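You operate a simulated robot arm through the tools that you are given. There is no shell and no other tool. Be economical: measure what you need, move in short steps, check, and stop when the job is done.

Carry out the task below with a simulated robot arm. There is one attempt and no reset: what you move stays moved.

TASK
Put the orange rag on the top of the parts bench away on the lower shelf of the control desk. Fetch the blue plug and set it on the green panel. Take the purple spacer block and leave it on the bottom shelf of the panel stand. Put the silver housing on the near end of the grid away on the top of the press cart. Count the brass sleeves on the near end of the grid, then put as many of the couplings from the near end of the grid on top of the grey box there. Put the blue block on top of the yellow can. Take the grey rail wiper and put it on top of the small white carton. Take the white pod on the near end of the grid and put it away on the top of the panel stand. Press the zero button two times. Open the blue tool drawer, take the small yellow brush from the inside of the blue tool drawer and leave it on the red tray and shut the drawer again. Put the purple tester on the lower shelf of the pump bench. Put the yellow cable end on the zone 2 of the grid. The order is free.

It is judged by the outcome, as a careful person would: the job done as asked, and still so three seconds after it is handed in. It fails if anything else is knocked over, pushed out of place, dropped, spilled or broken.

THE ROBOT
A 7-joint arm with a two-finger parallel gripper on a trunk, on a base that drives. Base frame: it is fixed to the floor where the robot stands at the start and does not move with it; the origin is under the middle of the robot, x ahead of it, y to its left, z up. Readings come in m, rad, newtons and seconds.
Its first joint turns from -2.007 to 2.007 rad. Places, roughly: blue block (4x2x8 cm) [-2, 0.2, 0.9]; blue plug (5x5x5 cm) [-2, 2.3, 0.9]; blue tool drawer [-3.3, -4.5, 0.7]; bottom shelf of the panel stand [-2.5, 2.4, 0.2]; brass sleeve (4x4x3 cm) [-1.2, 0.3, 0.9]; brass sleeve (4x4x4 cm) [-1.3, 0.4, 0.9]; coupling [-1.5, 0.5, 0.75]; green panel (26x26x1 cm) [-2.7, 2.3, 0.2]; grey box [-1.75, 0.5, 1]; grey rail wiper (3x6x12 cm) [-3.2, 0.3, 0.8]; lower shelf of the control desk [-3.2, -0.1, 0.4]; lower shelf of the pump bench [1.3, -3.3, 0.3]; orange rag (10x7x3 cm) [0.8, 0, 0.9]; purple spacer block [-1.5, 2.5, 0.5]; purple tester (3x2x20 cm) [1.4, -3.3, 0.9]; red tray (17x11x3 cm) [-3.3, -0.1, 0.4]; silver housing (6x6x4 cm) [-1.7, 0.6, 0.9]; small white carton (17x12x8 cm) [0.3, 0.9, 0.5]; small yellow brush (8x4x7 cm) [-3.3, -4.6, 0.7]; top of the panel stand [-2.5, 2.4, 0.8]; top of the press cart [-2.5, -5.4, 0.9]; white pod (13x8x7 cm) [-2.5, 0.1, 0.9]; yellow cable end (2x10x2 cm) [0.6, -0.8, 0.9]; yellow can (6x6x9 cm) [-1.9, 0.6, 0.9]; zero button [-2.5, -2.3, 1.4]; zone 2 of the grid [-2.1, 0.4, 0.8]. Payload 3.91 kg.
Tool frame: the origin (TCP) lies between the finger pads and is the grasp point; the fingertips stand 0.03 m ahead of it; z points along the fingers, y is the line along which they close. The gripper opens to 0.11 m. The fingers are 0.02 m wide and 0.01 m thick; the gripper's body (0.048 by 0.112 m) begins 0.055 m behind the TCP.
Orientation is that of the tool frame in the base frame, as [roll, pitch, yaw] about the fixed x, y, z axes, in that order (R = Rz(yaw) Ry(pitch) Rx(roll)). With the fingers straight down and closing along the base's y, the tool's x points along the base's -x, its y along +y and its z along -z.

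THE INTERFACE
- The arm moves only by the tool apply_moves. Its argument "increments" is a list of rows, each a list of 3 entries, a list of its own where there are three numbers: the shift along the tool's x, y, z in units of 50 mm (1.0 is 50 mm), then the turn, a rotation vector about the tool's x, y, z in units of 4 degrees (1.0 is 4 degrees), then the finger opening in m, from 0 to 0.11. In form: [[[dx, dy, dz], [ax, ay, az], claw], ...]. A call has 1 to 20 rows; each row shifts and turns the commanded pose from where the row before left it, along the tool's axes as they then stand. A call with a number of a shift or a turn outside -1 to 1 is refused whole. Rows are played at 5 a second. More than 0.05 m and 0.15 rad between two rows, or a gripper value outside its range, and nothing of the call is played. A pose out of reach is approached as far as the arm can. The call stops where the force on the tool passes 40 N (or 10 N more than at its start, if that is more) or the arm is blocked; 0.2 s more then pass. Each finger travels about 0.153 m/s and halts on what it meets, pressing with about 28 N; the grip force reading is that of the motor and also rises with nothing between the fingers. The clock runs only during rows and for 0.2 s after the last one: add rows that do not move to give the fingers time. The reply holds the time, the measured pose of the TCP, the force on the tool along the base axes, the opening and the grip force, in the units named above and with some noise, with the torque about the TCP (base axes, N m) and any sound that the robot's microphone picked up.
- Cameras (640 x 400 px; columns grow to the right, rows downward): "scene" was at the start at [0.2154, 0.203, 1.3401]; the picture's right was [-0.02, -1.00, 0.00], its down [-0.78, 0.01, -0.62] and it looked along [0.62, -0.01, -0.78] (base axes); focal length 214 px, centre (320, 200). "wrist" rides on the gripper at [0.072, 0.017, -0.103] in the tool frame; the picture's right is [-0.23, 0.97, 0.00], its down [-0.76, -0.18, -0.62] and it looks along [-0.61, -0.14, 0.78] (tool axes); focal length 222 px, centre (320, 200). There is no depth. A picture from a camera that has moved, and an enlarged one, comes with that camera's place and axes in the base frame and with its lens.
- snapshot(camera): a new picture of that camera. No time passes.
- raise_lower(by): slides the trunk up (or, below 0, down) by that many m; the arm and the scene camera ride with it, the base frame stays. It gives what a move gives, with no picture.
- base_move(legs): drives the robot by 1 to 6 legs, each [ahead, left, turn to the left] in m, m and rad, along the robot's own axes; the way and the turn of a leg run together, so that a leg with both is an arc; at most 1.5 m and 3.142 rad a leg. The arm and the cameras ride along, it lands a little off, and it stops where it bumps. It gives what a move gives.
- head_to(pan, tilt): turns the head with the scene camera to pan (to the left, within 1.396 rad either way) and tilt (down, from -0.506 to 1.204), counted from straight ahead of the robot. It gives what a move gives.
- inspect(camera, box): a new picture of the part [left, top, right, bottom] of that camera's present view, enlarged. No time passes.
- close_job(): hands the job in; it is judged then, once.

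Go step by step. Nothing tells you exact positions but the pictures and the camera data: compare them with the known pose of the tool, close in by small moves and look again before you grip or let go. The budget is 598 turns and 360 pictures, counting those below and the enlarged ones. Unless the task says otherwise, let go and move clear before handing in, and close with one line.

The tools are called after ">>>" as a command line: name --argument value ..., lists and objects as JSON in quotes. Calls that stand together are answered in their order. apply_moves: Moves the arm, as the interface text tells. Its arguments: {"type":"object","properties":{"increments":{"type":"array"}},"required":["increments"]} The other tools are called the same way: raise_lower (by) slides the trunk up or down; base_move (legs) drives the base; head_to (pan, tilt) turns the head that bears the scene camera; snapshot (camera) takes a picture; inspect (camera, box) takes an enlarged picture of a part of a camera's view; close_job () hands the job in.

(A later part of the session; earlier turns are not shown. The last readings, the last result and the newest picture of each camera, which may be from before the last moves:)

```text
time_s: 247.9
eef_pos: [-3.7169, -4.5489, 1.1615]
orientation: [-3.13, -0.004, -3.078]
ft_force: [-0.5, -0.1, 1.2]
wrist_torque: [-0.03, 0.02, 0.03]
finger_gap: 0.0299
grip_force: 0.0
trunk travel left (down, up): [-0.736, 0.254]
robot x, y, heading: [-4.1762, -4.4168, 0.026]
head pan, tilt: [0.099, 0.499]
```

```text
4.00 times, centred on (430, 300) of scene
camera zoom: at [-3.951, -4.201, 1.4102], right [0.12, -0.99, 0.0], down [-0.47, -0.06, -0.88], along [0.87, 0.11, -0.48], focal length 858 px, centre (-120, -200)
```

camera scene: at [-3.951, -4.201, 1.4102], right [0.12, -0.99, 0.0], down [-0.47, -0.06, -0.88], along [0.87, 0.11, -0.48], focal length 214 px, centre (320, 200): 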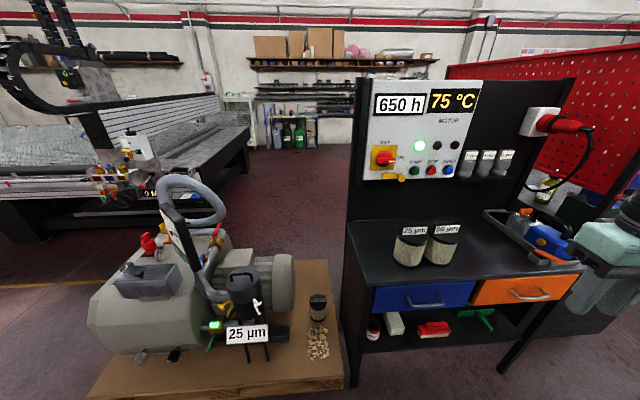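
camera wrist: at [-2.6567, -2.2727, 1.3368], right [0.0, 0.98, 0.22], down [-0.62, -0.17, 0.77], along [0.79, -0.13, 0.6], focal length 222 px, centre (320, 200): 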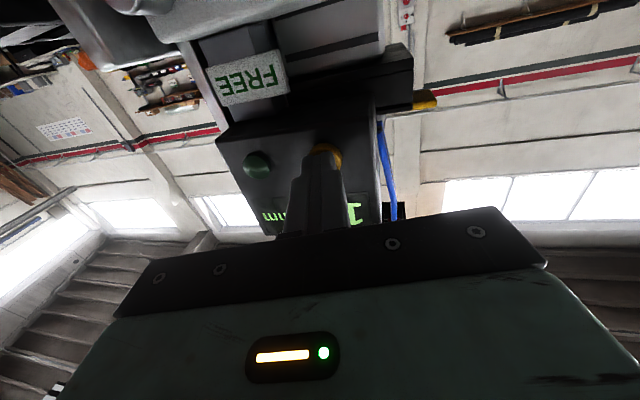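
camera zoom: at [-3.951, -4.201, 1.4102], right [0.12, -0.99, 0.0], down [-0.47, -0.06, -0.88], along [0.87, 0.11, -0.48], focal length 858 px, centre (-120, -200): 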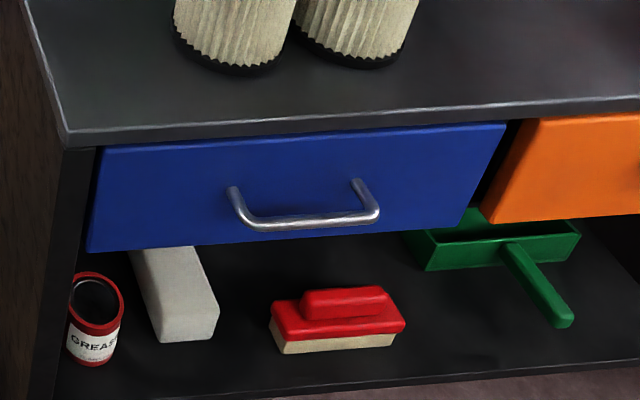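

The blue drawer has a bow handle near [-3.40, -4.53, 0.70]; the bench is also rotated about 11°. I square up and shape the tool: closing in the vertical plane and leaning forward 60°.

>>> base_move --legs '[[0, 0, 0.175]]'

>>> raise_lower --by -0.25

>>> apply_moves --increments '[[[0, 0, 0], [0, 0, 1], 0.06], [[0, 0, 0], [0, 0, 1], 0.06], [[0, 0, 0], [0, 0, 1], 0.06], [[0, 0, 0], [0, 0, 1], 0.06], [[0, 0, 0], [0, 0, 1], 0.06], [[0, 0, 0], [0, 0, 1], 0.06], [[0, 0, 0], [0, 0, 1], 0.06], [[0, 0, 0], [0, 0, 1], 0.06], [[0, 0, 0], [0, 0, 1], 0.06], [[0, 0, 0], [0, 0, 1], 0.06], [[0, 0, 0], [0, 0, 1], 0.06], [[0, 0, 0], [0, 0, 1], 0.06], [[0, 0, 0], [0, 0, 1], 0.06], [[0, 0, 0], [0, 0, 1], 0.06], [[0, 0, 0], [0, 0, 1], 0.06], [[0, 0, 0], [0, 0, 1], 0.06], [[0, 0, 0], [0, 0, 1], 0.06], [[0, 0, 0], [0, 0, 1], 0.06], [[0, 0, 0], [0, 0, 1], 0.06], [[0, 0, 0], [0, 0, 1], 0.06]]'

>>> apply_moves --increments '[[[0, 0, 0], [0, 0, 1], 0.06], [[0, 0, 0], [0, 0, 0.6], 0.06], [[0, 0, 0], [-1, 0, 0], 0.06], [[0, 0, 0], [-1, 0, 0], 0.06], [[0, 0, 0], [-1, 0, 0], 0.06], [[0, 0, 0], [-1, 0, 0], 0.06], [[0, 0, 0], [-1, 0, 0], 0.06], [[0, 0, 0], [-1, 0, 0], 0.06], [[0, 0, 0], [-1, 0, 0], 0.06], [[0, 0, 0], [-1, 0, 0], 0.06], [[0, 0, 0], [-1, 0, 0], 0.06], [[0, 0, 0], [-1, 0, 0], 0.06], [[0, 0, 0], [-1, 0, 0], 0.06], [[0, 0, 0], [-1, 0, 0], 0.06], [[0, 0, 0], [-1, 0, 0], 0.06], [[0, 0, 0], [-1, 0, 0], 0.06], [[0, 0, 0], [-1, 0, 0], 0.06], [[0, 0, 0], [0, 0, 0], 0.06]]'

>>> head_to --pan -0.3 --tilt 0.6

>>> snapshot --camera "scene"

>>> snapshot --camera "wrist"

```text
time_s: 249.0
eef_pos: [-3.7004, -4.4674, 1.1618]
orientation: [-3.131, -0.004, -2.905]
ft_force: [-0.4, 0.5, -0.1]
wrist_torque: [0.03, 0.02, 0.02]
finger_gap: 0.0303
grip_force: 0.0
trunk travel left (down, up): [-0.736, 0.254]
robot x, y, heading: [-4.1776, -4.4179, 0.197]
head pan, tilt: [0.099, 0.499]
```

```text
time_s: 251.6
eef_pos: [-3.699, -4.4681, 0.9119]
orientation: [-3.133, -0.003, -2.905]
ft_force: [-0.7, 0.0, 0.1]
wrist_torque: [0.0, -0.02, 0.03]
finger_gap: 0.0299
grip_force: 0.2
trunk travel left (down, up): [-0.486, 0.504]
robot x, y, heading: [-4.1771, -4.4219, 0.202]
head pan, tilt: [0.099, 0.499]
```

```text
time_s: 255.8
eef_pos: [-3.6997, -4.4671, 0.9109]
orientation: [-3.136, 0.01, 1.981]
ft_force: [-0.4, -0.3, -0.2]
wrist_torque: [0.0, 0.0, 0.02]
finger_gap: 0.0603
grip_force: 0.0
trunk travel left (down, up): [-0.486, 0.504]
robot x, y, heading: [-4.1772, -4.4212, 0.196]
head pan, tilt: [0.099, 0.499]
```

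```text
time_s: 259.6
eef_pos: [-3.6042, -4.4716, 1.0352]
orientation: [2.102, 0.01, 1.871]
ft_force: [-0.2, -0.2, 0.8]
wrist_torque: [0.01, 0.0, -0.01]
finger_gap: 0.06
grip_force: 0.0
out of reach, approached as far as the arm can: row 6, 7, 8, 9, 10, 11, 12, 13, 14, 15, 16, 17
trunk travel left (down, up): [-0.486, 0.504]
robot x, y, heading: [-4.1768, -4.4174, 0.194]
head pan, tilt: [0.099, 0.499]
```

```text
time_s: 260.4
eef_pos: [-3.6048, -4.4722, 1.0354]
orientation: [2.103, 0.011, 1.87]
ft_force: [-0.5, -0.6, -0.6]
wrist_torque: [0.0, 0.01, -0.03]
finger_gap: 0.0598
grip_force: 0.2
trunk travel left (down, up): [-0.486, 0.504]
robot x, y, heading: [-4.1762, -4.4205, 0.197]
head pan, tilt: [-0.3, 0.6]
```

```text
266 pictures are left
camera scene: at [-3.9913, -4.2007, 1.1511], right [-0.1, -0.99, 0.0], down [-0.56, 0.06, -0.83], along [0.82, -0.09, -0.56], focal length 214 px, centre (320, 200)
```

scene: 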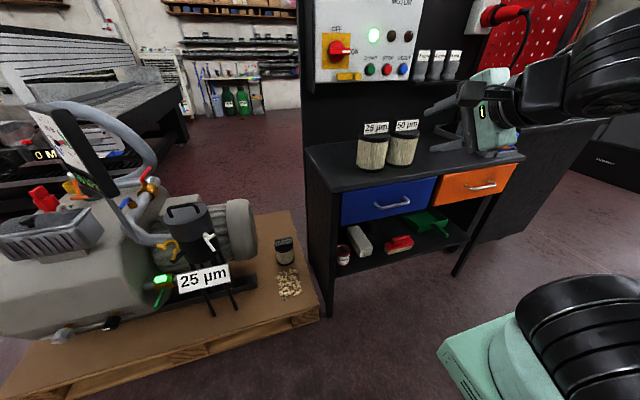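

```text
265 pictures are left
camera wrist: at [-3.7025, -4.4249, 1.1015], right [0.54, -0.06, 0.84], down [-0.37, -0.91, 0.17], along [0.76, -0.41, -0.51], focal length 222 px, centre (320, 200)
```

wrist: 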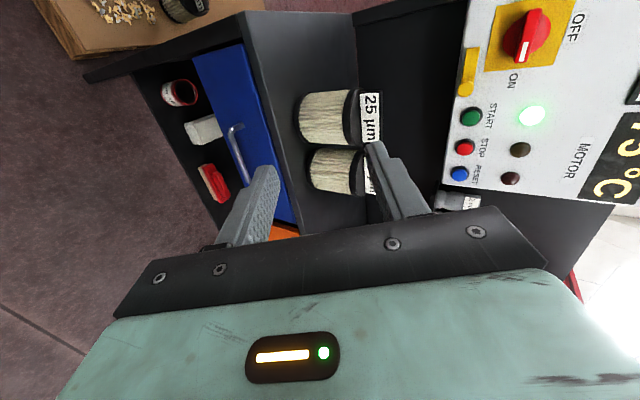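

The handle computes to about [-3.42, -4.508, 0.723]. I move to a pre-grasp 8 cm in front of it.

>>> apply_moves --increments '[[[-0.295, -0.615, 0.697], [0, 0, 0], 0.06], [[-0.295, -0.615, 0.697], [0, 0, 0], 0.06], [[-0.295, -0.615, 0.697], [0, 0, 0], 0.06], [[-0.295, -0.615, 0.697], [0, 0, 0], 0.06], [[-0.295, -0.615, 0.697], [0, 0, 0], 0.06], [[-0.295, -0.615, 0.697], [0, 0, 0], 0.06], [[0, 0, 0], [0, 0, 0], 0.06]]'

>>> snapshot --camera "wrist"

>>> inspect --camera "scene" --box '[300, 130, 500, 270]'

```text
time_s: 262.0
eef_pos: [-3.4652, -4.5389, 0.7965]
orientation: [2.101, 0.01, 1.871]
ft_force: [0.4, 0.2, 0.2]
wrist_torque: [-0.01, 0.02, 0.0]
finger_gap: 0.0598
grip_force: 0.1
out of reach, approached as far as the arm can: row 1, 2, 3
trunk travel left (down, up): [-0.486, 0.504]
robot x, y, heading: [-4.1762, -4.4198, 0.195]
head pan, tilt: [-0.3, 0.6]
```

```text
264 pictures are left
camera wrist: at [-3.5643, -4.4925, 0.8621], right [0.53, -0.06, 0.84], down [-0.37, -0.91, 0.17], along [0.76, -0.41, -0.51], focal length 222 px, centre (320, 200)
```

wrist: 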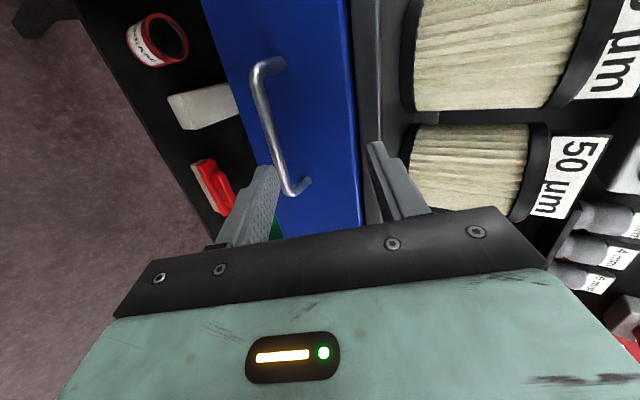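

```text
2.86 times, centred on (400, 200) of scene
camera zoom: at [-3.9913, -4.2008, 1.151], right [-0.1, -0.99, 0.0], down [-0.56, 0.06, -0.83], along [0.82, -0.09, -0.56], focal length 613 px, centre (91, 200)
```

zoom: 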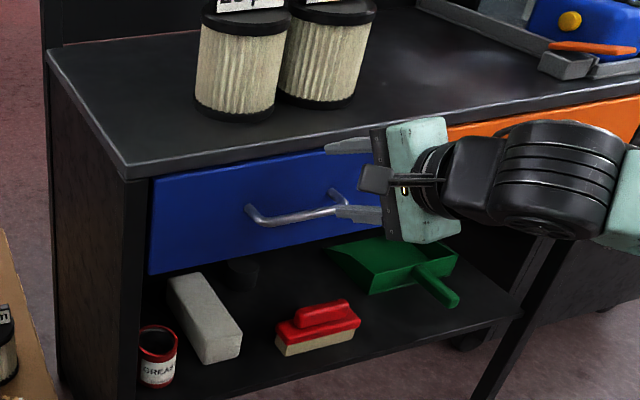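

>>> apply_moves --increments '[[[0.23, -0.82, 0], [0, 0, 0], 0.06], [[0, 0, 0.4], [0, 0, 0], 0.06], [[0, 0, 0], [0, 0, 0], 0.06]]'

>>> snapshot --camera "wrist"

>>> inspect --camera "scene" --box '[350, 160, 450, 230]'

```text
time_s: 262.8
eef_pos: [-3.4734, -4.5295, 0.7512]
orientation: [2.101, 0.011, 1.871]
ft_force: [0.2, 0.3, 0.0]
wrist_torque: [-0.01, 0.0, -0.01]
finger_gap: 0.0602
grip_force: 0.0
trunk travel left (down, up): [-0.486, 0.504]
robot x, y, heading: [-4.1742, -4.4207, 0.197]
head pan, tilt: [-0.3, 0.6]
```

```text
262 pictures are left
camera wrist: at [-3.5703, -4.4829, 0.8174], right [0.53, -0.06, 0.84], down [-0.38, -0.91, 0.17], along [0.76, -0.41, -0.51], focal length 222 px, centre (320, 200)
```

wrist: 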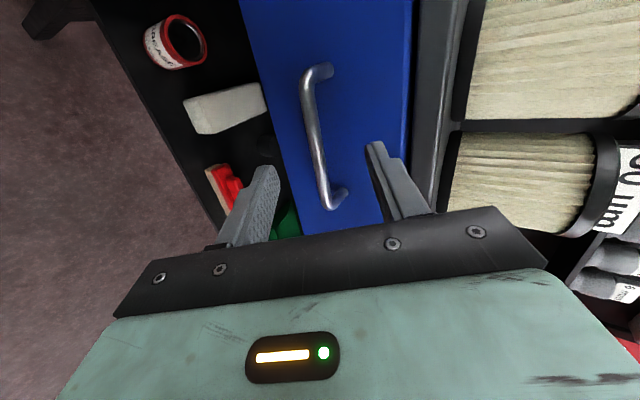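

```text
5.71 times, centred on (400, 195) of scene
camera zoom: at [-3.9913, -4.2008, 1.151], right [-0.1, -0.99, 0.0], down [-0.56, 0.06, -0.83], along [0.82, -0.09, -0.56], focal length 1226 px, centre (-137, 229)
```

zoom: 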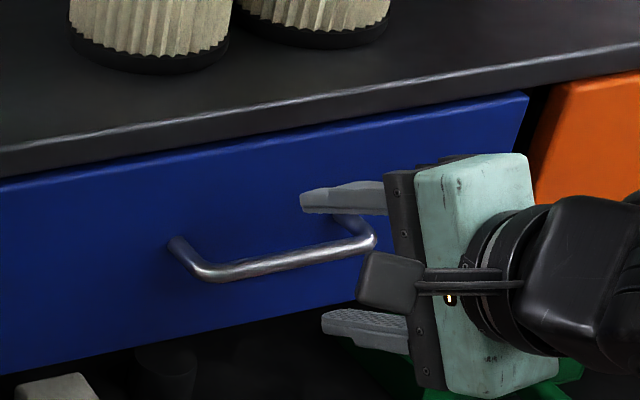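

The bar lies centred between the finger lines. I advance 5 cm and close on it.

>>> apply_moves --increments '[[[0, 0, 0.5], [0, 0, 0], 0.06], [[0, 0, 0.3], [0, 0, 0], 0.06], [[0, 0, 0.2], [0, 0, 0], 0.06], [[0, 0, 0], [0, 0, 0], 0.0], [[0, 0, 0], [0, 0, 0], 0.0], [[0, 0, 0], [0, 0, 0], 0.0]]'

>>> snapshot --camera "wrist"

>>> inspect --camera "scene" --box '[350, 160, 450, 230]'

```text
time_s: 264.2
eef_pos: [-3.4314, -4.5171, 0.7216]
orientation: [2.106, 0.01, 1.868]
ft_force: [-22.4, -7.0, -23.2]
wrist_torque: [0.42, 0.85, -0.81]
finger_gap: 0.0122
grip_force: 45.0
trunk travel left (down, up): [-0.486, 0.504]
robot x, y, heading: [-4.1749, -4.4218, 0.197]
head pan, tilt: [-0.3, 0.6]
```

```text
260 pictures are left
camera wrist: at [-3.5293, -4.4704, 0.789], right [0.54, -0.06, 0.84], down [-0.38, -0.91, 0.17], along [0.75, -0.41, -0.52], focal length 222 px, centre (320, 200)
```

wrist: 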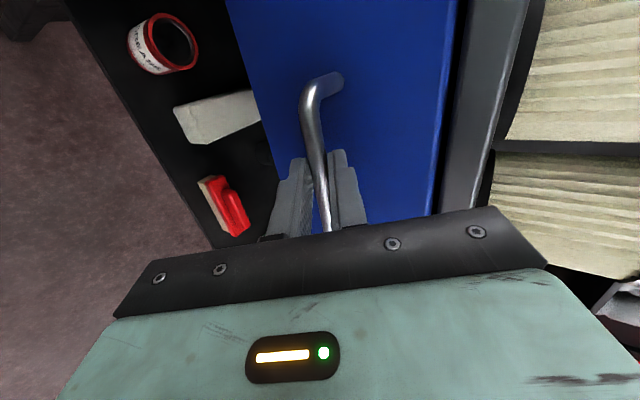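

```text
5.71 times, centred on (400, 195) of scene
camera zoom: at [-3.9913, -4.2012, 1.1508], right [-0.1, -0.99, 0.0], down [-0.56, 0.06, -0.82], along [0.82, -0.09, -0.57], focal length 1226 px, centre (-137, 229)
```

zoom: 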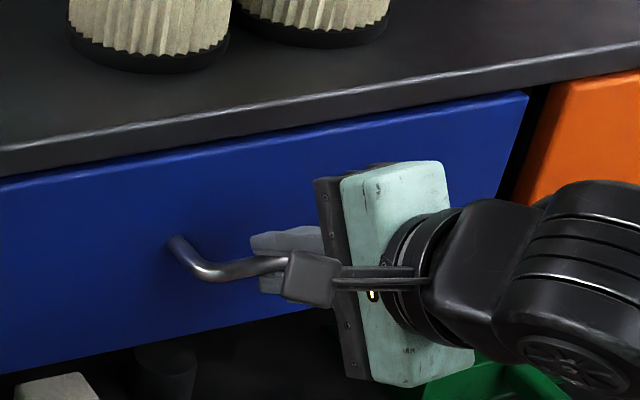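

Gripped. I pull the drawer open by reversing the base.

>>> base_move --legs '[[-0.12, 0, 0]]'

>>> snapshot --camera "scene"

```text
time_s: 265.5
eef_pos: [-3.546, -4.5393, 0.7233]
orientation: [2.105, 0.01, 1.868]
ft_force: [2.2, -6.5, -33.6]
wrist_torque: [0.53, 0.79, -0.57]
finger_gap: 0.0128
grip_force: 45.4
trunk travel left (down, up): [-0.486, 0.504]
robot x, y, heading: [-4.2926, -4.4445, 0.195]
head pan, tilt: [-0.3, 0.6]
```

```text
258 pictures are left
camera scene: at [-4.1063, -4.2242, 1.1508], right [-0.1, -0.99, 0.0], down [-0.56, 0.06, -0.82], along [0.82, -0.09, -0.57], focal length 214 px, centre (320, 200)
```

scene: 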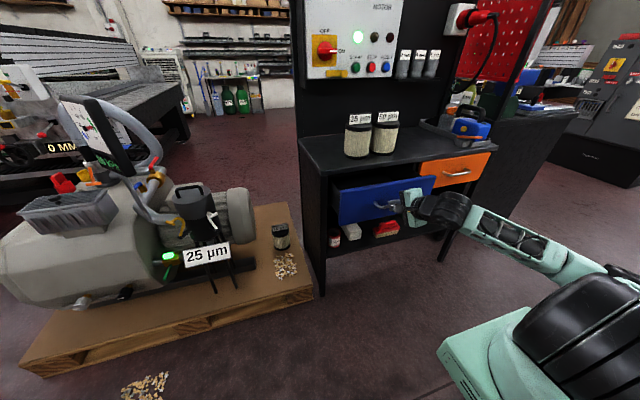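

>>> base_move --legs '[[-0.1, 0, 0]]'

>>> snapshot --camera "wrist"

>>> inspect --camera "scene" --box '[300, 120, 500, 260]'

```text
time_s: 266.6
eef_pos: [-3.6436, -4.5602, 0.7222]
orientation: [2.105, 0.011, 1.868]
ft_force: [3.2, -17.8, -14.5]
wrist_torque: [0.14, 0.39, -1.38]
finger_gap: 0.0127
grip_force: 45.1
trunk travel left (down, up): [-0.486, 0.504]
robot x, y, heading: [-4.391, -4.4565, 0.198]
head pan, tilt: [-0.3, 0.6]
```

```text
257 pictures are left
camera wrist: at [-3.7415, -4.5124, 0.7887], right [0.54, -0.06, 0.84], down [-0.38, -0.91, 0.17], along [0.75, -0.41, -0.51], focal length 222 px, centre (320, 200)
```

wrist: 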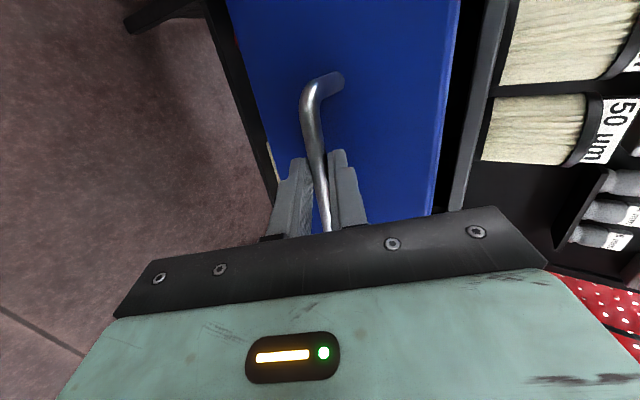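

```text
2.86 times, centred on (400, 190) of scene
camera zoom: at [-4.2049, -4.2434, 1.151], right [-0.1, -0.99, 0.0], down [-0.56, 0.06, -0.82], along [0.82, -0.08, -0.57], focal length 613 px, centre (91, 229)
```

zoom: 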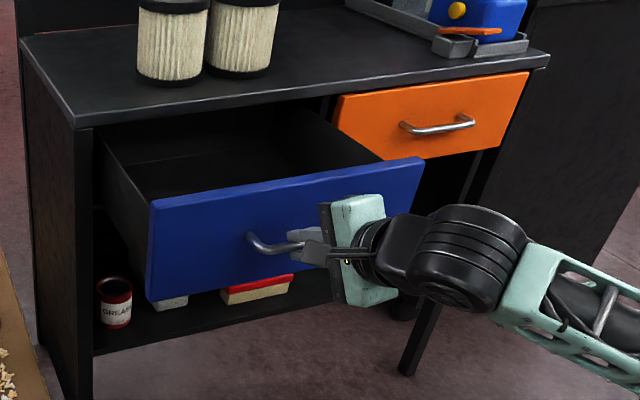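

The drawer is open about 21 cm. I release the handle, back off and raise to look inside.

>>> apply_moves --increments '[[[0, 0, 0], [0, 0, 0], 0.06], [[0, 0, 0], [0, 0, 0], 0.06], [[0, 0, -0.5], [0, 0, 0], 0.06], [[0, 0, -1], [0, 0, 0], 0.06], [[0, 0, -1], [0, 0, 0], 0.06], [[0, 0, 0], [0, 0, 0], 0.06]]'

>>> raise_lower --by 0.3

>>> snapshot --camera "scene"

>>> snapshot --camera "wrist"

```text
time_s: 268.0
eef_pos: [-3.7243, -4.5993, 0.7866]
orientation: [2.106, 0.013, 1.869]
ft_force: [0.4, 0.0, -0.6]
wrist_torque: [0.01, 0.0, -0.01]
finger_gap: 0.06
grip_force: 0.0
out of reach, approached as far as the arm can: row 5
trunk travel left (down, up): [-0.486, 0.504]
robot x, y, heading: [-4.3903, -4.4604, 0.198]
head pan, tilt: [-0.3, 0.6]
```

```text
time_s: 271.0
eef_pos: [-3.7243, -4.5993, 1.0853]
orientation: [2.104, 0.012, 1.868]
ft_force: [0.5, -0.5, -0.2]
wrist_torque: [-0.01, -0.02, -0.01]
finger_gap: 0.06
grip_force: 0.2
trunk travel left (down, up): [-0.786, 0.204]
robot x, y, heading: [-4.3903, -4.4583, 0.197]
head pan, tilt: [-0.3, 0.6]
```

```text
255 pictures are left
camera scene: at [-4.2056, -4.2429, 1.451], right [-0.1, -0.99, 0.0], down [-0.56, 0.06, -0.83], along [0.82, -0.08, -0.56], focal length 214 px, centre (320, 200)
```

scene: 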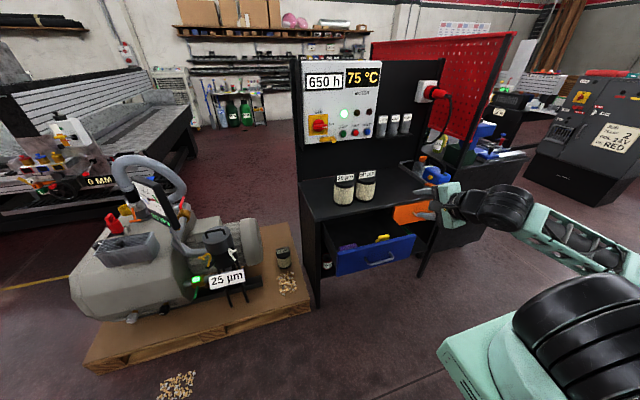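

```text
254 pictures are left
camera wrist: at [-3.8223, -4.5524, 1.1526], right [0.54, -0.06, 0.84], down [-0.38, -0.91, 0.17], along [0.75, -0.41, -0.51], focal length 222 px, centre (320, 200)
```

wrist: 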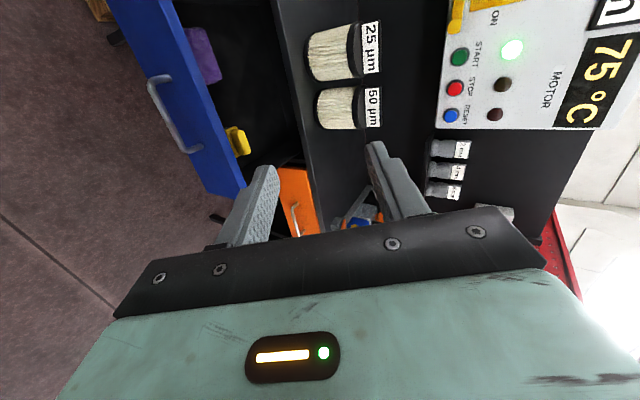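

>>> inspect --camera "scene" --box '[315, 190, 435, 280]'

>>> inspect --camera "wrist" --box '[120, 0, 320, 200]'

```text
4.44 times, centred on (375, 235) of scene
camera zoom: at [-4.2056, -4.2429, 1.451], right [-0.1, -0.99, 0.0], down [-0.56, 0.06, -0.83], along [0.82, -0.08, -0.56], focal length 953 px, centre (76, 44)
```

zoom: 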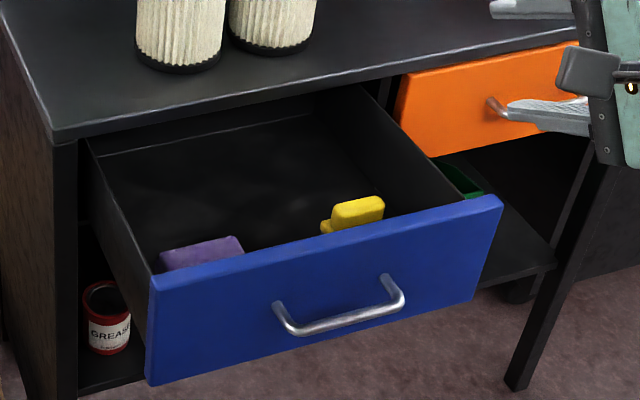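

```text
2.00 times, centred on (220, 100) of wrist
camera zoom: at [-3.8223, -4.5524, 1.1526], right [0.54, -0.06, 0.84], down [-0.38, -0.91, 0.17], along [0.75, -0.41, -0.51], focal length 444 px, centre (520, 400)
```

zoom: 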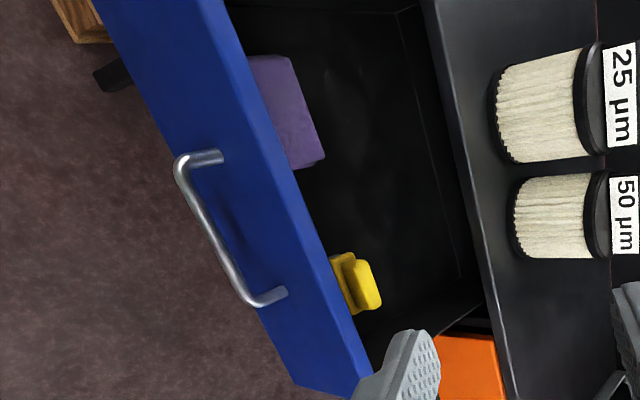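

The yellow brush lies inside near the front right at about [-3.515, -4.613], its top near z 0.75. I turn the tool straight down and go above it.

>>> apply_moves --increments '[[[0, 0, 0], [1, 0, 0], 0.06], [[0, 0, 0], [1, 0, 0], 0.06], [[0, 0, 0], [1, 0, 0], 0.06], [[0, 0, 0], [1, 0, 0], 0.06], [[0, 0, 0], [1, 0, 0], 0.06], [[0, 0, 0], [1, 0, 0], 0.06], [[0, 0, 0], [1, 0, 0], 0.06], [[0, 0, 0], [1, 0, 0], 0.06], [[0, 0, 0], [1, 0, 0], 0.06], [[0, 0, 0], [1, 0, 0], 0.06], [[0, 0, 0], [1, 0, 0], 0.06], [[0, 0, 0], [1, 0, 0], 0.06], [[0, 0, 0], [1, 0, 0], 0.06], [[0, 0, 0], [1, 0, 0], 0.06], [[0, 0, 0], [0.8, 0, 0], 0.06], [[0, 1, 0], [0, 0, 0], 0.06], [[0, 1, 0], [0, 0, 0], 0.06], [[0, 0, 0], [0, 0, 0], 0.06]]'

>>> snapshot --camera "wrist"

```text
time_s: 274.8
eef_pos: [-3.628, -4.5691, 1.0888]
orientation: [3.136, 0.012, 1.868]
ft_force: [-0.2, 0.7, 0.3]
wrist_torque: [0.04, -0.02, 0.01]
finger_gap: 0.0597
grip_force: 0.0
trunk travel left (down, up): [-0.786, 0.204]
robot x, y, heading: [-4.3921, -4.4592, 0.197]
head pan, tilt: [-0.3, 0.6]
```

```text
251 pictures are left
camera wrist: at [-3.6339, -4.4931, 1.1919], right [1.0, 0.07, 0.01], down [0.05, -0.77, 0.63], along [0.05, -0.63, -0.78], focal length 222 px, centre (320, 200)
```

wrist: 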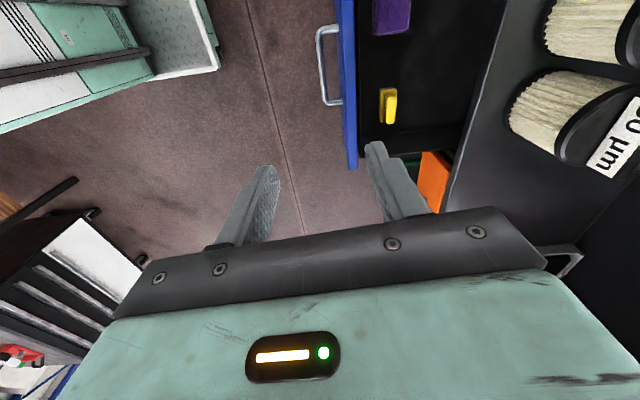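

The brush stands 8 cm along the drawer front at about [-3.478, -4.622], top z≈0.72. I align the yaw, drive the base so the tool is above it, then lower with the trunk.

>>> apply_moves --increments '[[[0, 0, 0], [0, 0, 1], 0.075], [[0, 0, 0], [0, 0, 0.43], 0.075], [[0, 0, 0], [0, 0, 0], 0.075]]'

>>> base_move --legs '[[0, -0.081, 0], [0.137, 0, 0]]'

>>> raise_lower --by -0.2

>>> snapshot --camera "wrist"

>>> inspect --camera "scene" --box '[300, 160, 500, 300]'

```text
time_s: 275.6
eef_pos: [-3.6292, -4.5688, 1.0881]
orientation: [3.139, 0.011, 1.771]
ft_force: [-0.7, -0.5, 0.5]
wrist_torque: [0.01, 0.0, -0.02]
finger_gap: 0.0748
grip_force: 0.1
trunk travel left (down, up): [-0.786, 0.204]
robot x, y, heading: [-4.3919, -4.4648, 0.197]
head pan, tilt: [-0.3, 0.6]
```

```text
time_s: 277.6
eef_pos: [-3.4802, -4.6232, 1.0876]
orientation: [3.139, 0.013, 1.768]
ft_force: [-0.3, 0.5, 0.0]
wrist_torque: [-0.02, 0.03, 0.01]
finger_gap: 0.0749
grip_force: 0.0
trunk travel left (down, up): [-0.786, 0.204]
robot x, y, heading: [-4.2428, -4.5164, 0.193]
head pan, tilt: [-0.3, 0.6]
```

```text
time_s: 279.7
eef_pos: [-3.4801, -4.6232, 0.8882]
orientation: [3.137, 0.01, 1.768]
ft_force: [-0.1, 0.5, 0.4]
wrist_torque: [-0.02, -0.02, 0.02]
finger_gap: 0.075
grip_force: 0.0
trunk travel left (down, up): [-0.586, 0.404]
robot x, y, heading: [-4.2413, -4.518, 0.2]
head pan, tilt: [-0.3, 0.6]
```

```text
250 pictures are left
camera wrist: at [-3.4776, -4.5472, 0.9901], right [1.0, -0.03, 0.01], down [-0.03, -0.77, 0.63], along [-0.01, -0.63, -0.78], focal length 222 px, centre (320, 200)
```

wrist: 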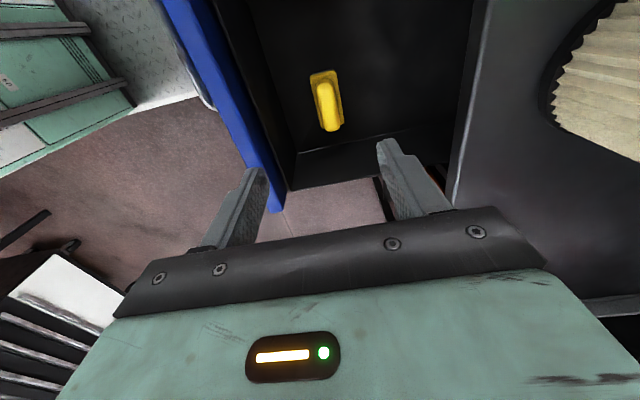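

```text
2.86 times, centred on (400, 230) of scene
camera zoom: at [-4.0563, -4.2961, 1.2511], right [-0.1, -0.99, 0.0], down [-0.56, 0.06, -0.83], along [0.82, -0.09, -0.56], focal length 613 px, centre (91, 114)
```

zoom: 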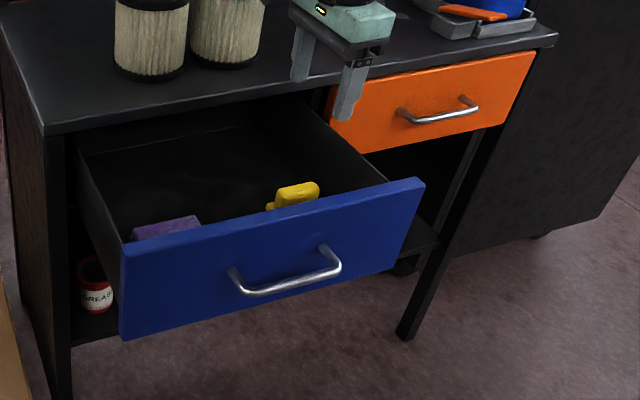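

>>> apply_moves --increments '[[[-0.1, 0.2, 0.6], [0, 0, 0], 0.075], [[0, 0, 0.9], [0, 0, 0], 0.075], [[0, 0, 0.9], [0, 0, 0], 0.075], [[0, 0, 0], [0, 0, 0], 0.075]]'

>>> snapshot --camera "wrist"

>>> inspect --camera "scene" --box '[300, 160, 500, 300]'

```text
time_s: 280.7
eef_pos: [-3.4678, -4.6267, 0.7676]
orientation: [3.136, 0.012, 1.767]
ft_force: [0.2, 0.7, 0.1]
wrist_torque: [0.0, 0.02, -0.01]
finger_gap: 0.0751
grip_force: 0.1
trunk travel left (down, up): [-0.586, 0.404]
robot x, y, heading: [-4.2412, -4.5163, 0.198]
head pan, tilt: [-0.3, 0.6]
```

```text
248 pictures are left
camera wrist: at [-3.4657, -4.5511, 0.8713], right [1.0, -0.03, 0.01], down [-0.03, -0.77, 0.63], along [-0.01, -0.63, -0.78], focal length 222 px, centre (320, 200)
```

wrist: 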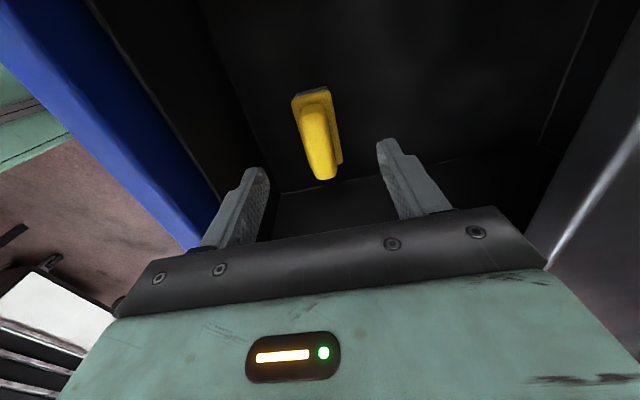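

```text
2.86 times, centred on (400, 230) of scene
camera zoom: at [-4.0564, -4.2961, 1.251], right [-0.1, -0.99, 0.0], down [-0.56, 0.06, -0.83], along [0.82, -0.09, -0.56], focal length 613 px, centre (91, 114)
```

zoom: 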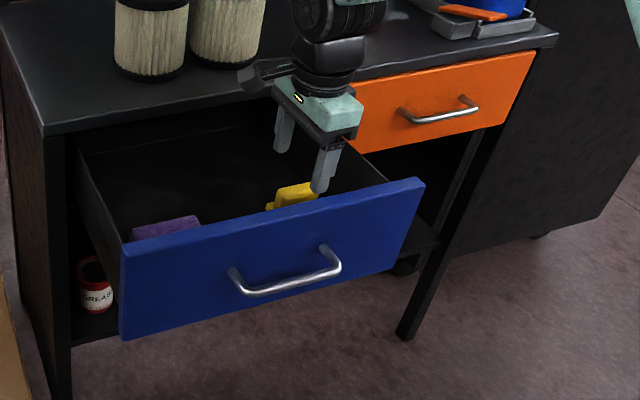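

>>> apply_moves --increments '[[[0, 0, 0.6], [0, 0, 0], 0.075], [[0, 0, 0.6], [0, 0, 0], 0.075], [[0, 0, 0], [0, 0, 0], 0.075]]'

>>> snapshot --camera "wrist"

```text
time_s: 281.5
eef_pos: [-3.4676, -4.6283, 0.7079]
orientation: [3.136, 0.011, 1.768]
ft_force: [-0.4, 0.7, 0.2]
wrist_torque: [0.0, -0.03, -0.02]
finger_gap: 0.075
grip_force: 0.0
trunk travel left (down, up): [-0.586, 0.404]
robot x, y, heading: [-4.2412, -4.5114, 0.201]
head pan, tilt: [-0.3, 0.6]
```

```text
246 pictures are left
camera wrist: at [-3.4661, -4.552, 0.8111], right [1.0, -0.03, 0.01], down [-0.03, -0.77, 0.63], along [-0.01, -0.63, -0.78], focal length 222 px, centre (320, 200)
```

wrist: 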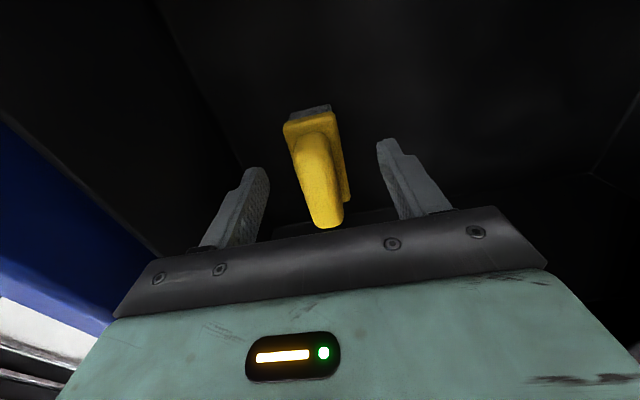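

>>> apply_moves --increments '[[[0, 0, 0.35], [0, 0, 0], 0.075], [[0, 0, 0], [0, 0, 0], 0.02], [[0, 0, 0], [0, 0, 0], 0.0], [[0, 0, 0], [0, 0, 0], 0.0], [[0, 0, 0], [0, 0, 0], 0.0]]'

>>> snapshot --camera "wrist"

```text
time_s: 282.7
eef_pos: [-3.4668, -4.6279, 0.6917]
orientation: [3.138, 0.011, 1.77]
ft_force: [0.0, -0.5, -0.3]
wrist_torque: [-0.04, -0.01, 0.02]
finger_gap: 0.034
grip_force: 27.6
trunk travel left (down, up): [-0.586, 0.404]
robot x, y, heading: [-4.2441, -4.511, 0.2]
head pan, tilt: [-0.3, 0.6]
```

```text
245 pictures are left
camera wrist: at [-3.4666, -4.5514, 0.7936], right [1.0, -0.03, 0.01], down [-0.03, -0.77, 0.63], along [-0.01, -0.63, -0.78], focal length 222 px, centre (320, 200)
```

wrist: 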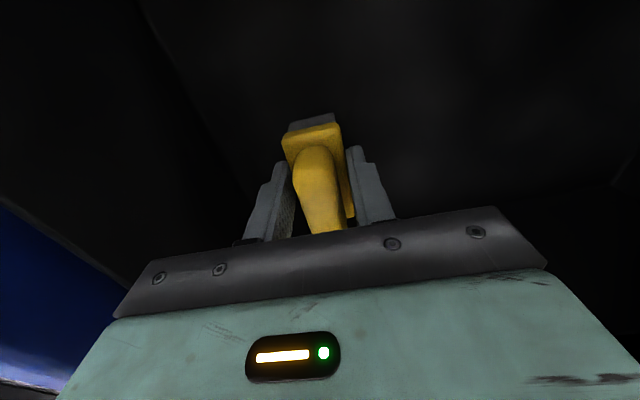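

Brush gripped (0.034 m). I lift it out, back away, and then will push the drawer shut with the gripper's palm against the handle, brush hanging free below.

>>> raise_lower --by 0.25

>>> base_move --legs '[[-0.4, 0, 0], [0, 0.105, 0]]'

>>> snapshot --camera "wrist"

>>> snapshot --camera "scene"

```text
time_s: 285.3
eef_pos: [-3.469, -4.6286, 0.9415]
orientation: [3.138, 0.012, 1.768]
ft_force: [0.4, 0.4, -0.8]
wrist_torque: [0.04, 0.01, -0.04]
finger_gap: 0.034
grip_force: 27.7
trunk travel left (down, up): [-0.836, 0.154]
robot x, y, heading: [-4.2419, -4.5137, 0.198]
head pan, tilt: [-0.3, 0.6]
```

```text
time_s: 288.6
eef_pos: [-3.8812, -4.5984, 0.9398]
orientation: [3.138, 0.012, 1.773]
ft_force: [-1.0, -0.1, -0.8]
wrist_torque: [0.01, 0.0, 0.03]
finger_gap: 0.0341
grip_force: 28.4
trunk travel left (down, up): [-0.836, 0.154]
robot x, y, heading: [-4.6548, -4.4944, 0.202]
head pan, tilt: [-0.3, 0.6]
```

```text
244 pictures are left
camera wrist: at [-3.8797, -4.5235, 1.0436], right [1.0, -0.03, 0.01], down [-0.02, -0.77, 0.63], along [-0.01, -0.63, -0.78], focal length 222 px, centre (320, 200)
```

wrist: 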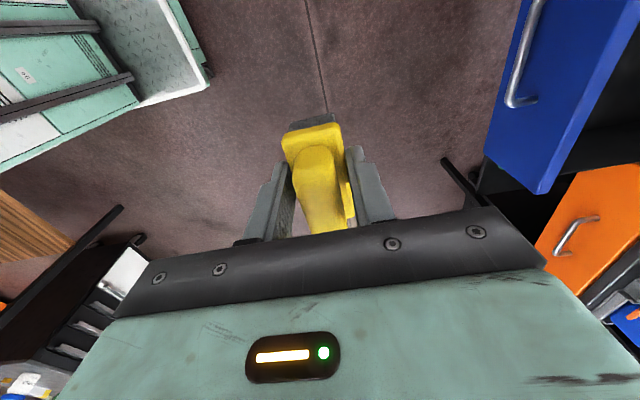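

```text
243 pictures are left
camera scene: at [-4.4707, -4.2713, 1.501], right [-0.1, -1.0, 0.0], down [-0.56, 0.06, -0.82], along [0.82, -0.08, -0.57], focal length 214 px, centre (320, 200)
```

scene: 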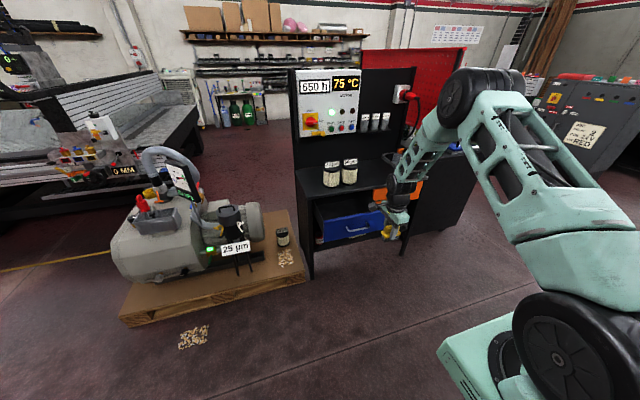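

The palm is in line with the handle. I lower to put the palm level with the bar and drive ahead slowly.

>>> raise_lower --by -0.3

>>> base_move --legs '[[0.17, 0, 0]]'

>>> inspect --camera "scene" --box '[260, 130, 460, 270]'

>>> snapshot --camera "wrist"

```text
time_s: 291.6
eef_pos: [-3.8812, -4.5988, 0.6407]
orientation: [3.137, 0.011, 1.774]
ft_force: [0.4, 0.7, -1.0]
wrist_torque: [-0.01, -0.01, 0.02]
finger_gap: 0.034
grip_force: 28.4
trunk travel left (down, up): [-0.536, 0.454]
robot x, y, heading: [-4.6542, -4.4923, 0.202]
head pan, tilt: [-0.3, 0.6]
```

```text
time_s: 293.0
eef_pos: [-3.7151, -4.5645, 0.6408]
orientation: [3.139, 0.013, 1.776]
ft_force: [0.1, 0.9, -1.2]
wrist_torque: [0.0, -0.02, 0.0]
finger_gap: 0.0342
grip_force: 28.3
trunk travel left (down, up): [-0.536, 0.454]
robot x, y, heading: [-4.4901, -4.4558, 0.203]
head pan, tilt: [-0.3, 0.6]
```

```text
2.86 times, centred on (360, 200) of scene
camera zoom: at [-4.3055, -4.2369, 1.201], right [-0.1, -1.0, 0.0], down [-0.56, 0.05, -0.82], along [0.82, -0.08, -0.57], focal length 613 px, centre (206, 200)
```

zoom: 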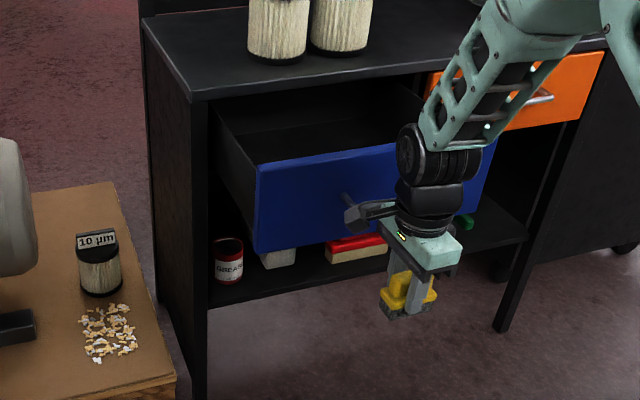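

```text
241 pictures are left
camera wrist: at [-3.7143, -4.4885, 0.7436], right [1.0, -0.03, 0.01], down [-0.02, -0.77, 0.63], along [-0.01, -0.63, -0.78], focal length 222 px, centre (320, 200)
```

wrist: 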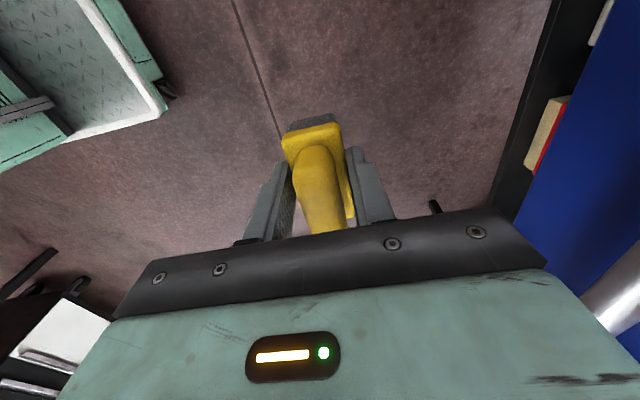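

>>> base_move --legs '[[0.19, 0, 0]]'

>>> inspect --camera "scene" --box '[260, 130, 460, 270]'

```text
time_s: 294.6
eef_pos: [-3.5291, -4.5211, 0.641]
orientation: [3.138, 0.013, 1.781]
ft_force: [0.6, 0.2, 0.5]
wrist_torque: [-0.02, 0.02, 0.0]
finger_gap: 0.0342
grip_force: 27.7
trunk travel left (down, up): [-0.536, 0.454]
robot x, y, heading: [-4.3016, -4.4164, 0.211]
head pan, tilt: [-0.3, 0.6]
```

```text
2.86 times, centred on (360, 200) of scene
camera zoom: at [-4.1198, -4.1967, 1.201], right [-0.09, -1.0, 0.0], down [-0.56, 0.05, -0.82], along [0.82, -0.07, -0.57], focal length 613 px, centre (206, 200)
```

zoom: 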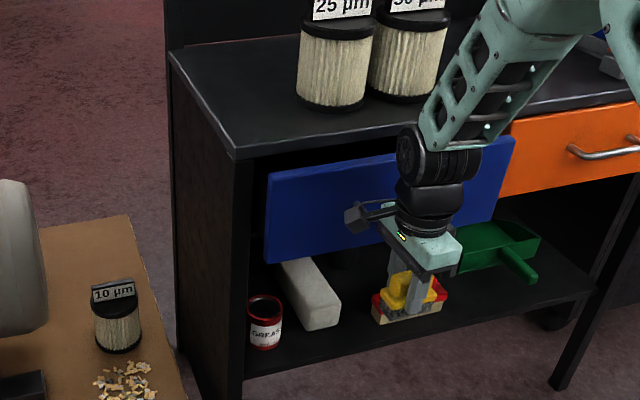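

>>> base_move --legs '[[0.05, 0, 0]]'

>>> inspect --camera "scene" --box '[260, 130, 460, 270]'

```text
time_s: 295.5
eef_pos: [-3.4802, -4.5104, 0.6404]
orientation: [3.139, 0.013, 1.783]
ft_force: [0.7, -0.7, -0.4]
wrist_torque: [0.03, -0.04, -0.04]
finger_gap: 0.0342
grip_force: 27.8
trunk travel left (down, up): [-0.536, 0.454]
robot x, y, heading: [-4.2553, -4.4081, 0.209]
head pan, tilt: [-0.3, 0.6]
```

```text
2.86 times, centred on (360, 200) of scene
camera zoom: at [-4.0712, -4.1862, 1.201], right [-0.09, -1.0, 0.0], down [-0.56, 0.05, -0.82], along [0.82, -0.07, -0.57], focal length 613 px, centre (206, 200)
```

zoom: 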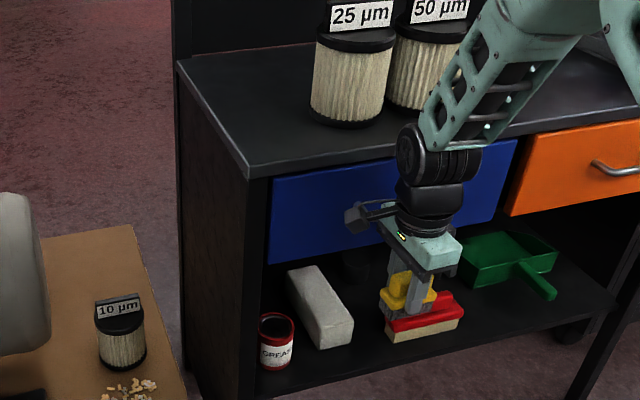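

>>> base_move --legs '[[0.02, 0, 0]]'

>>> inspect --camera "scene" --box '[300, 150, 440, 250]'

```text
time_s: 296.3
eef_pos: [-3.4769, -4.5083, 0.6406]
orientation: [-3.13, 0.01, 1.78]
ft_force: [-2.5, -1.0, -0.3]
wrist_torque: [0.04, -0.18, -0.1]
finger_gap: 0.0341
grip_force: 27.7
trunk travel left (down, up): [-0.536, 0.454]
robot x, y, heading: [-4.2432, -4.4071, 0.209]
head pan, tilt: [-0.3, 0.6]
stopped in leg 1: the force on the tool passed its limit (the readings are from after the stop); the commanded pose is now the measured one
```

```text
4.00 times, centred on (370, 200) of scene
camera zoom: at [-4.0626, -4.1844, 1.2009], right [-0.09, -1.0, 0.0], down [-0.56, 0.05, -0.83], along [0.82, -0.07, -0.56], focal length 858 px, centre (120, 200)
```

zoom: 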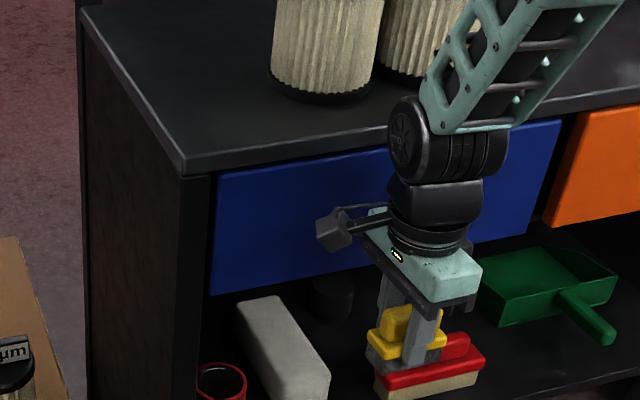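

It stopped firmly: the drawer is shut. I back away and check.

>>> base_move --legs '[[-0.35, 0, 0]]'

>>> raise_lower --by 0.3

>>> inspect --camera "scene" --box '[260, 150, 460, 290]'

```text
time_s: 298.6
eef_pos: [-3.8205, -4.5844, 0.6397]
orientation: [-3.13, 0.01, 1.779]
ft_force: [0.2, 0.2, -0.7]
wrist_torque: [0.04, -0.05, 0.02]
finger_gap: 0.0339
grip_force: 27.8
trunk travel left (down, up): [-0.536, 0.454]
robot x, y, heading: [-4.5882, -4.4792, 0.21]
head pan, tilt: [-0.3, 0.6]
```

```text
time_s: 301.6
eef_pos: [-3.8199, -4.5844, 0.9403]
orientation: [-3.128, 0.011, 1.779]
ft_force: [-0.4, 0.4, -0.6]
wrist_torque: [0.03, 0.0, 0.01]
finger_gap: 0.0342
grip_force: 28.2
trunk travel left (down, up): [-0.836, 0.154]
robot x, y, heading: [-4.5845, -4.4798, 0.202]
head pan, tilt: [-0.3, 0.6]
```

```text
2.86 times, centred on (360, 220) of scene
camera zoom: at [-4.4051, -4.2575, 1.501], right [-0.09, -1.0, 0.0], down [-0.56, 0.05, -0.83], along [0.82, -0.08, -0.57], focal length 613 px, centre (206, 143)
```

zoom: 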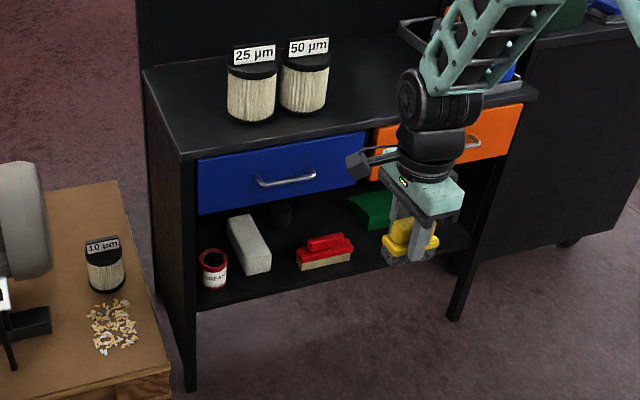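

Drawer shut, nothing disturbed. Now the red tray: I turn the tool so the fingers close sideways, pull it in, and drive north.

>>> apply_moves --increments '[[[0, 0, 0], [0, 0, -1], 0.0], [[0, 0, 0], [0, 0, -1], 0.0], [[0, 0, 0], [0, 0, -1], 0.0], [[0, 0, 0], [0, 0, -1], 0.0], [[0, 0, 0], [0, 0, -1], 0.0], [[0, 0, 0], [0, 0, -1], 0.0], [[0, 0, 0], [0, 0, -1], 0.0], [[0, 0, 0], [0, 0, -1], 0.0], [[0, 0, 0], [0, 0, -1], 0.0], [[0, 0, 0], [0, 0, -1], 0.0], [[0, 0, 0], [0, 0, -1], 0.0], [[0, 0, 0], [0, 0, -1], 0.0], [[0, 0, 0], [0, 0, -1], 0.0], [[0, 0, 0], [0, 0, -1], 0.0], [[0, 0, 0], [0, 0, -1], 0.0], [[0, 0, 0], [0, 0, -1], 0.0], [[0, 0, 0], [0, 0, -1], 0.0], [[0, 0, 0], [0, 0, -1], 0.0], [[0, 0, 0], [0, 0, -1], 0.0], [[0, 0, 0], [0, 0, -1], 0.0]]'

>>> apply_moves --increments '[[[0, 0, 0], [0, 0, -1], 0.0], [[0, 0, 0], [0, 0, -1], 0.0], [[0, 0, 0], [0, 0, -0.6], 0.0], [[1, 0, 0], [0, 0, 0], 0.0], [[1, 0, 0], [0, 0, 0], 0.0], [[1, 0, 0], [0, 0, 0], 0.0], [[1, 0, 0], [0, 0, 0], 0.0], [[0, 0, 0], [0, 0, 0], 0.0]]'

>>> base_move --legs '[[0, 0, 1.37], [0.75, 0, 0], [0, -0.25, 0], [1.5, 0, 0], [1.5, 0, 0], [0.45, 0, 0]]'

>>> head_to --pan -0.6 --tilt 0.5

>>> snapshot --camera "scene"

```text
time_s: 305.8
eef_pos: [-3.8188, -4.5842, 0.9401]
orientation: [-3.13, -0.01, -3.108]
ft_force: [0.3, -0.5, -1.2]
wrist_torque: [0.02, -0.02, 0.01]
finger_gap: 0.0342
grip_force: 28.1
trunk travel left (down, up): [-0.836, 0.154]
robot x, y, heading: [-4.5877, -4.481, 0.208]
head pan, tilt: [-0.3, 0.6]
```

```text
time_s: 307.6
eef_pos: [-4.0167, -4.6255, 0.9434]
orientation: [-3.132, -0.012, -2.927]
ft_force: [-0.4, -0.1, -0.1]
wrist_torque: [-0.02, 0.0, 0.03]
finger_gap: 0.0342
grip_force: 28.1
trunk travel left (down, up): [-0.836, 0.154]
robot x, y, heading: [-4.5873, -4.4795, 0.209]
head pan, tilt: [-0.3, 0.6]
```

```text
time_s: 332.8
eef_pos: [-4.3307, 0.2693, 0.9433]
orientation: [-3.129, -0.012, -1.49]
ft_force: [-0.5, 0.2, -0.4]
wrist_torque: [-0.04, 0.02, -0.02]
finger_gap: 0.0341
grip_force: 27.7
trunk travel left (down, up): [-0.836, 0.154]
robot x, y, heading: [-4.5542, -0.2786, 1.64]
head pan, tilt: [-0.3, 0.6]
```

```text
time_s: 333.6
eef_pos: [-4.3306, 0.2689, 0.941]
orientation: [-3.131, -0.013, -1.492]
ft_force: [0.5, 1.2, 0.2]
wrist_torque: [0.0, 0.0, -0.01]
finger_gap: 0.0342
grip_force: 27.8
trunk travel left (down, up): [-0.836, 0.154]
robot x, y, heading: [-4.5591, -0.2826, 1.645]
head pan, tilt: [-0.6, 0.499]
```

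```text
236 pictures are left
camera scene: at [-4.7253, -0.073, 1.5101], right [0.86, -0.5, 0.0], down [-0.24, -0.41, -0.88], along [0.44, 0.76, -0.48], focal length 214 px, centre (320, 200)
```

scene: 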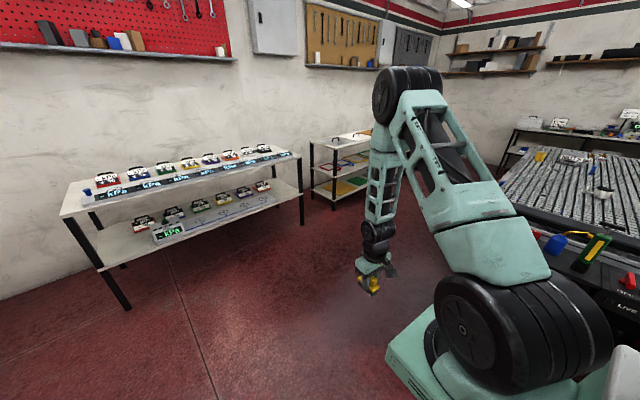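

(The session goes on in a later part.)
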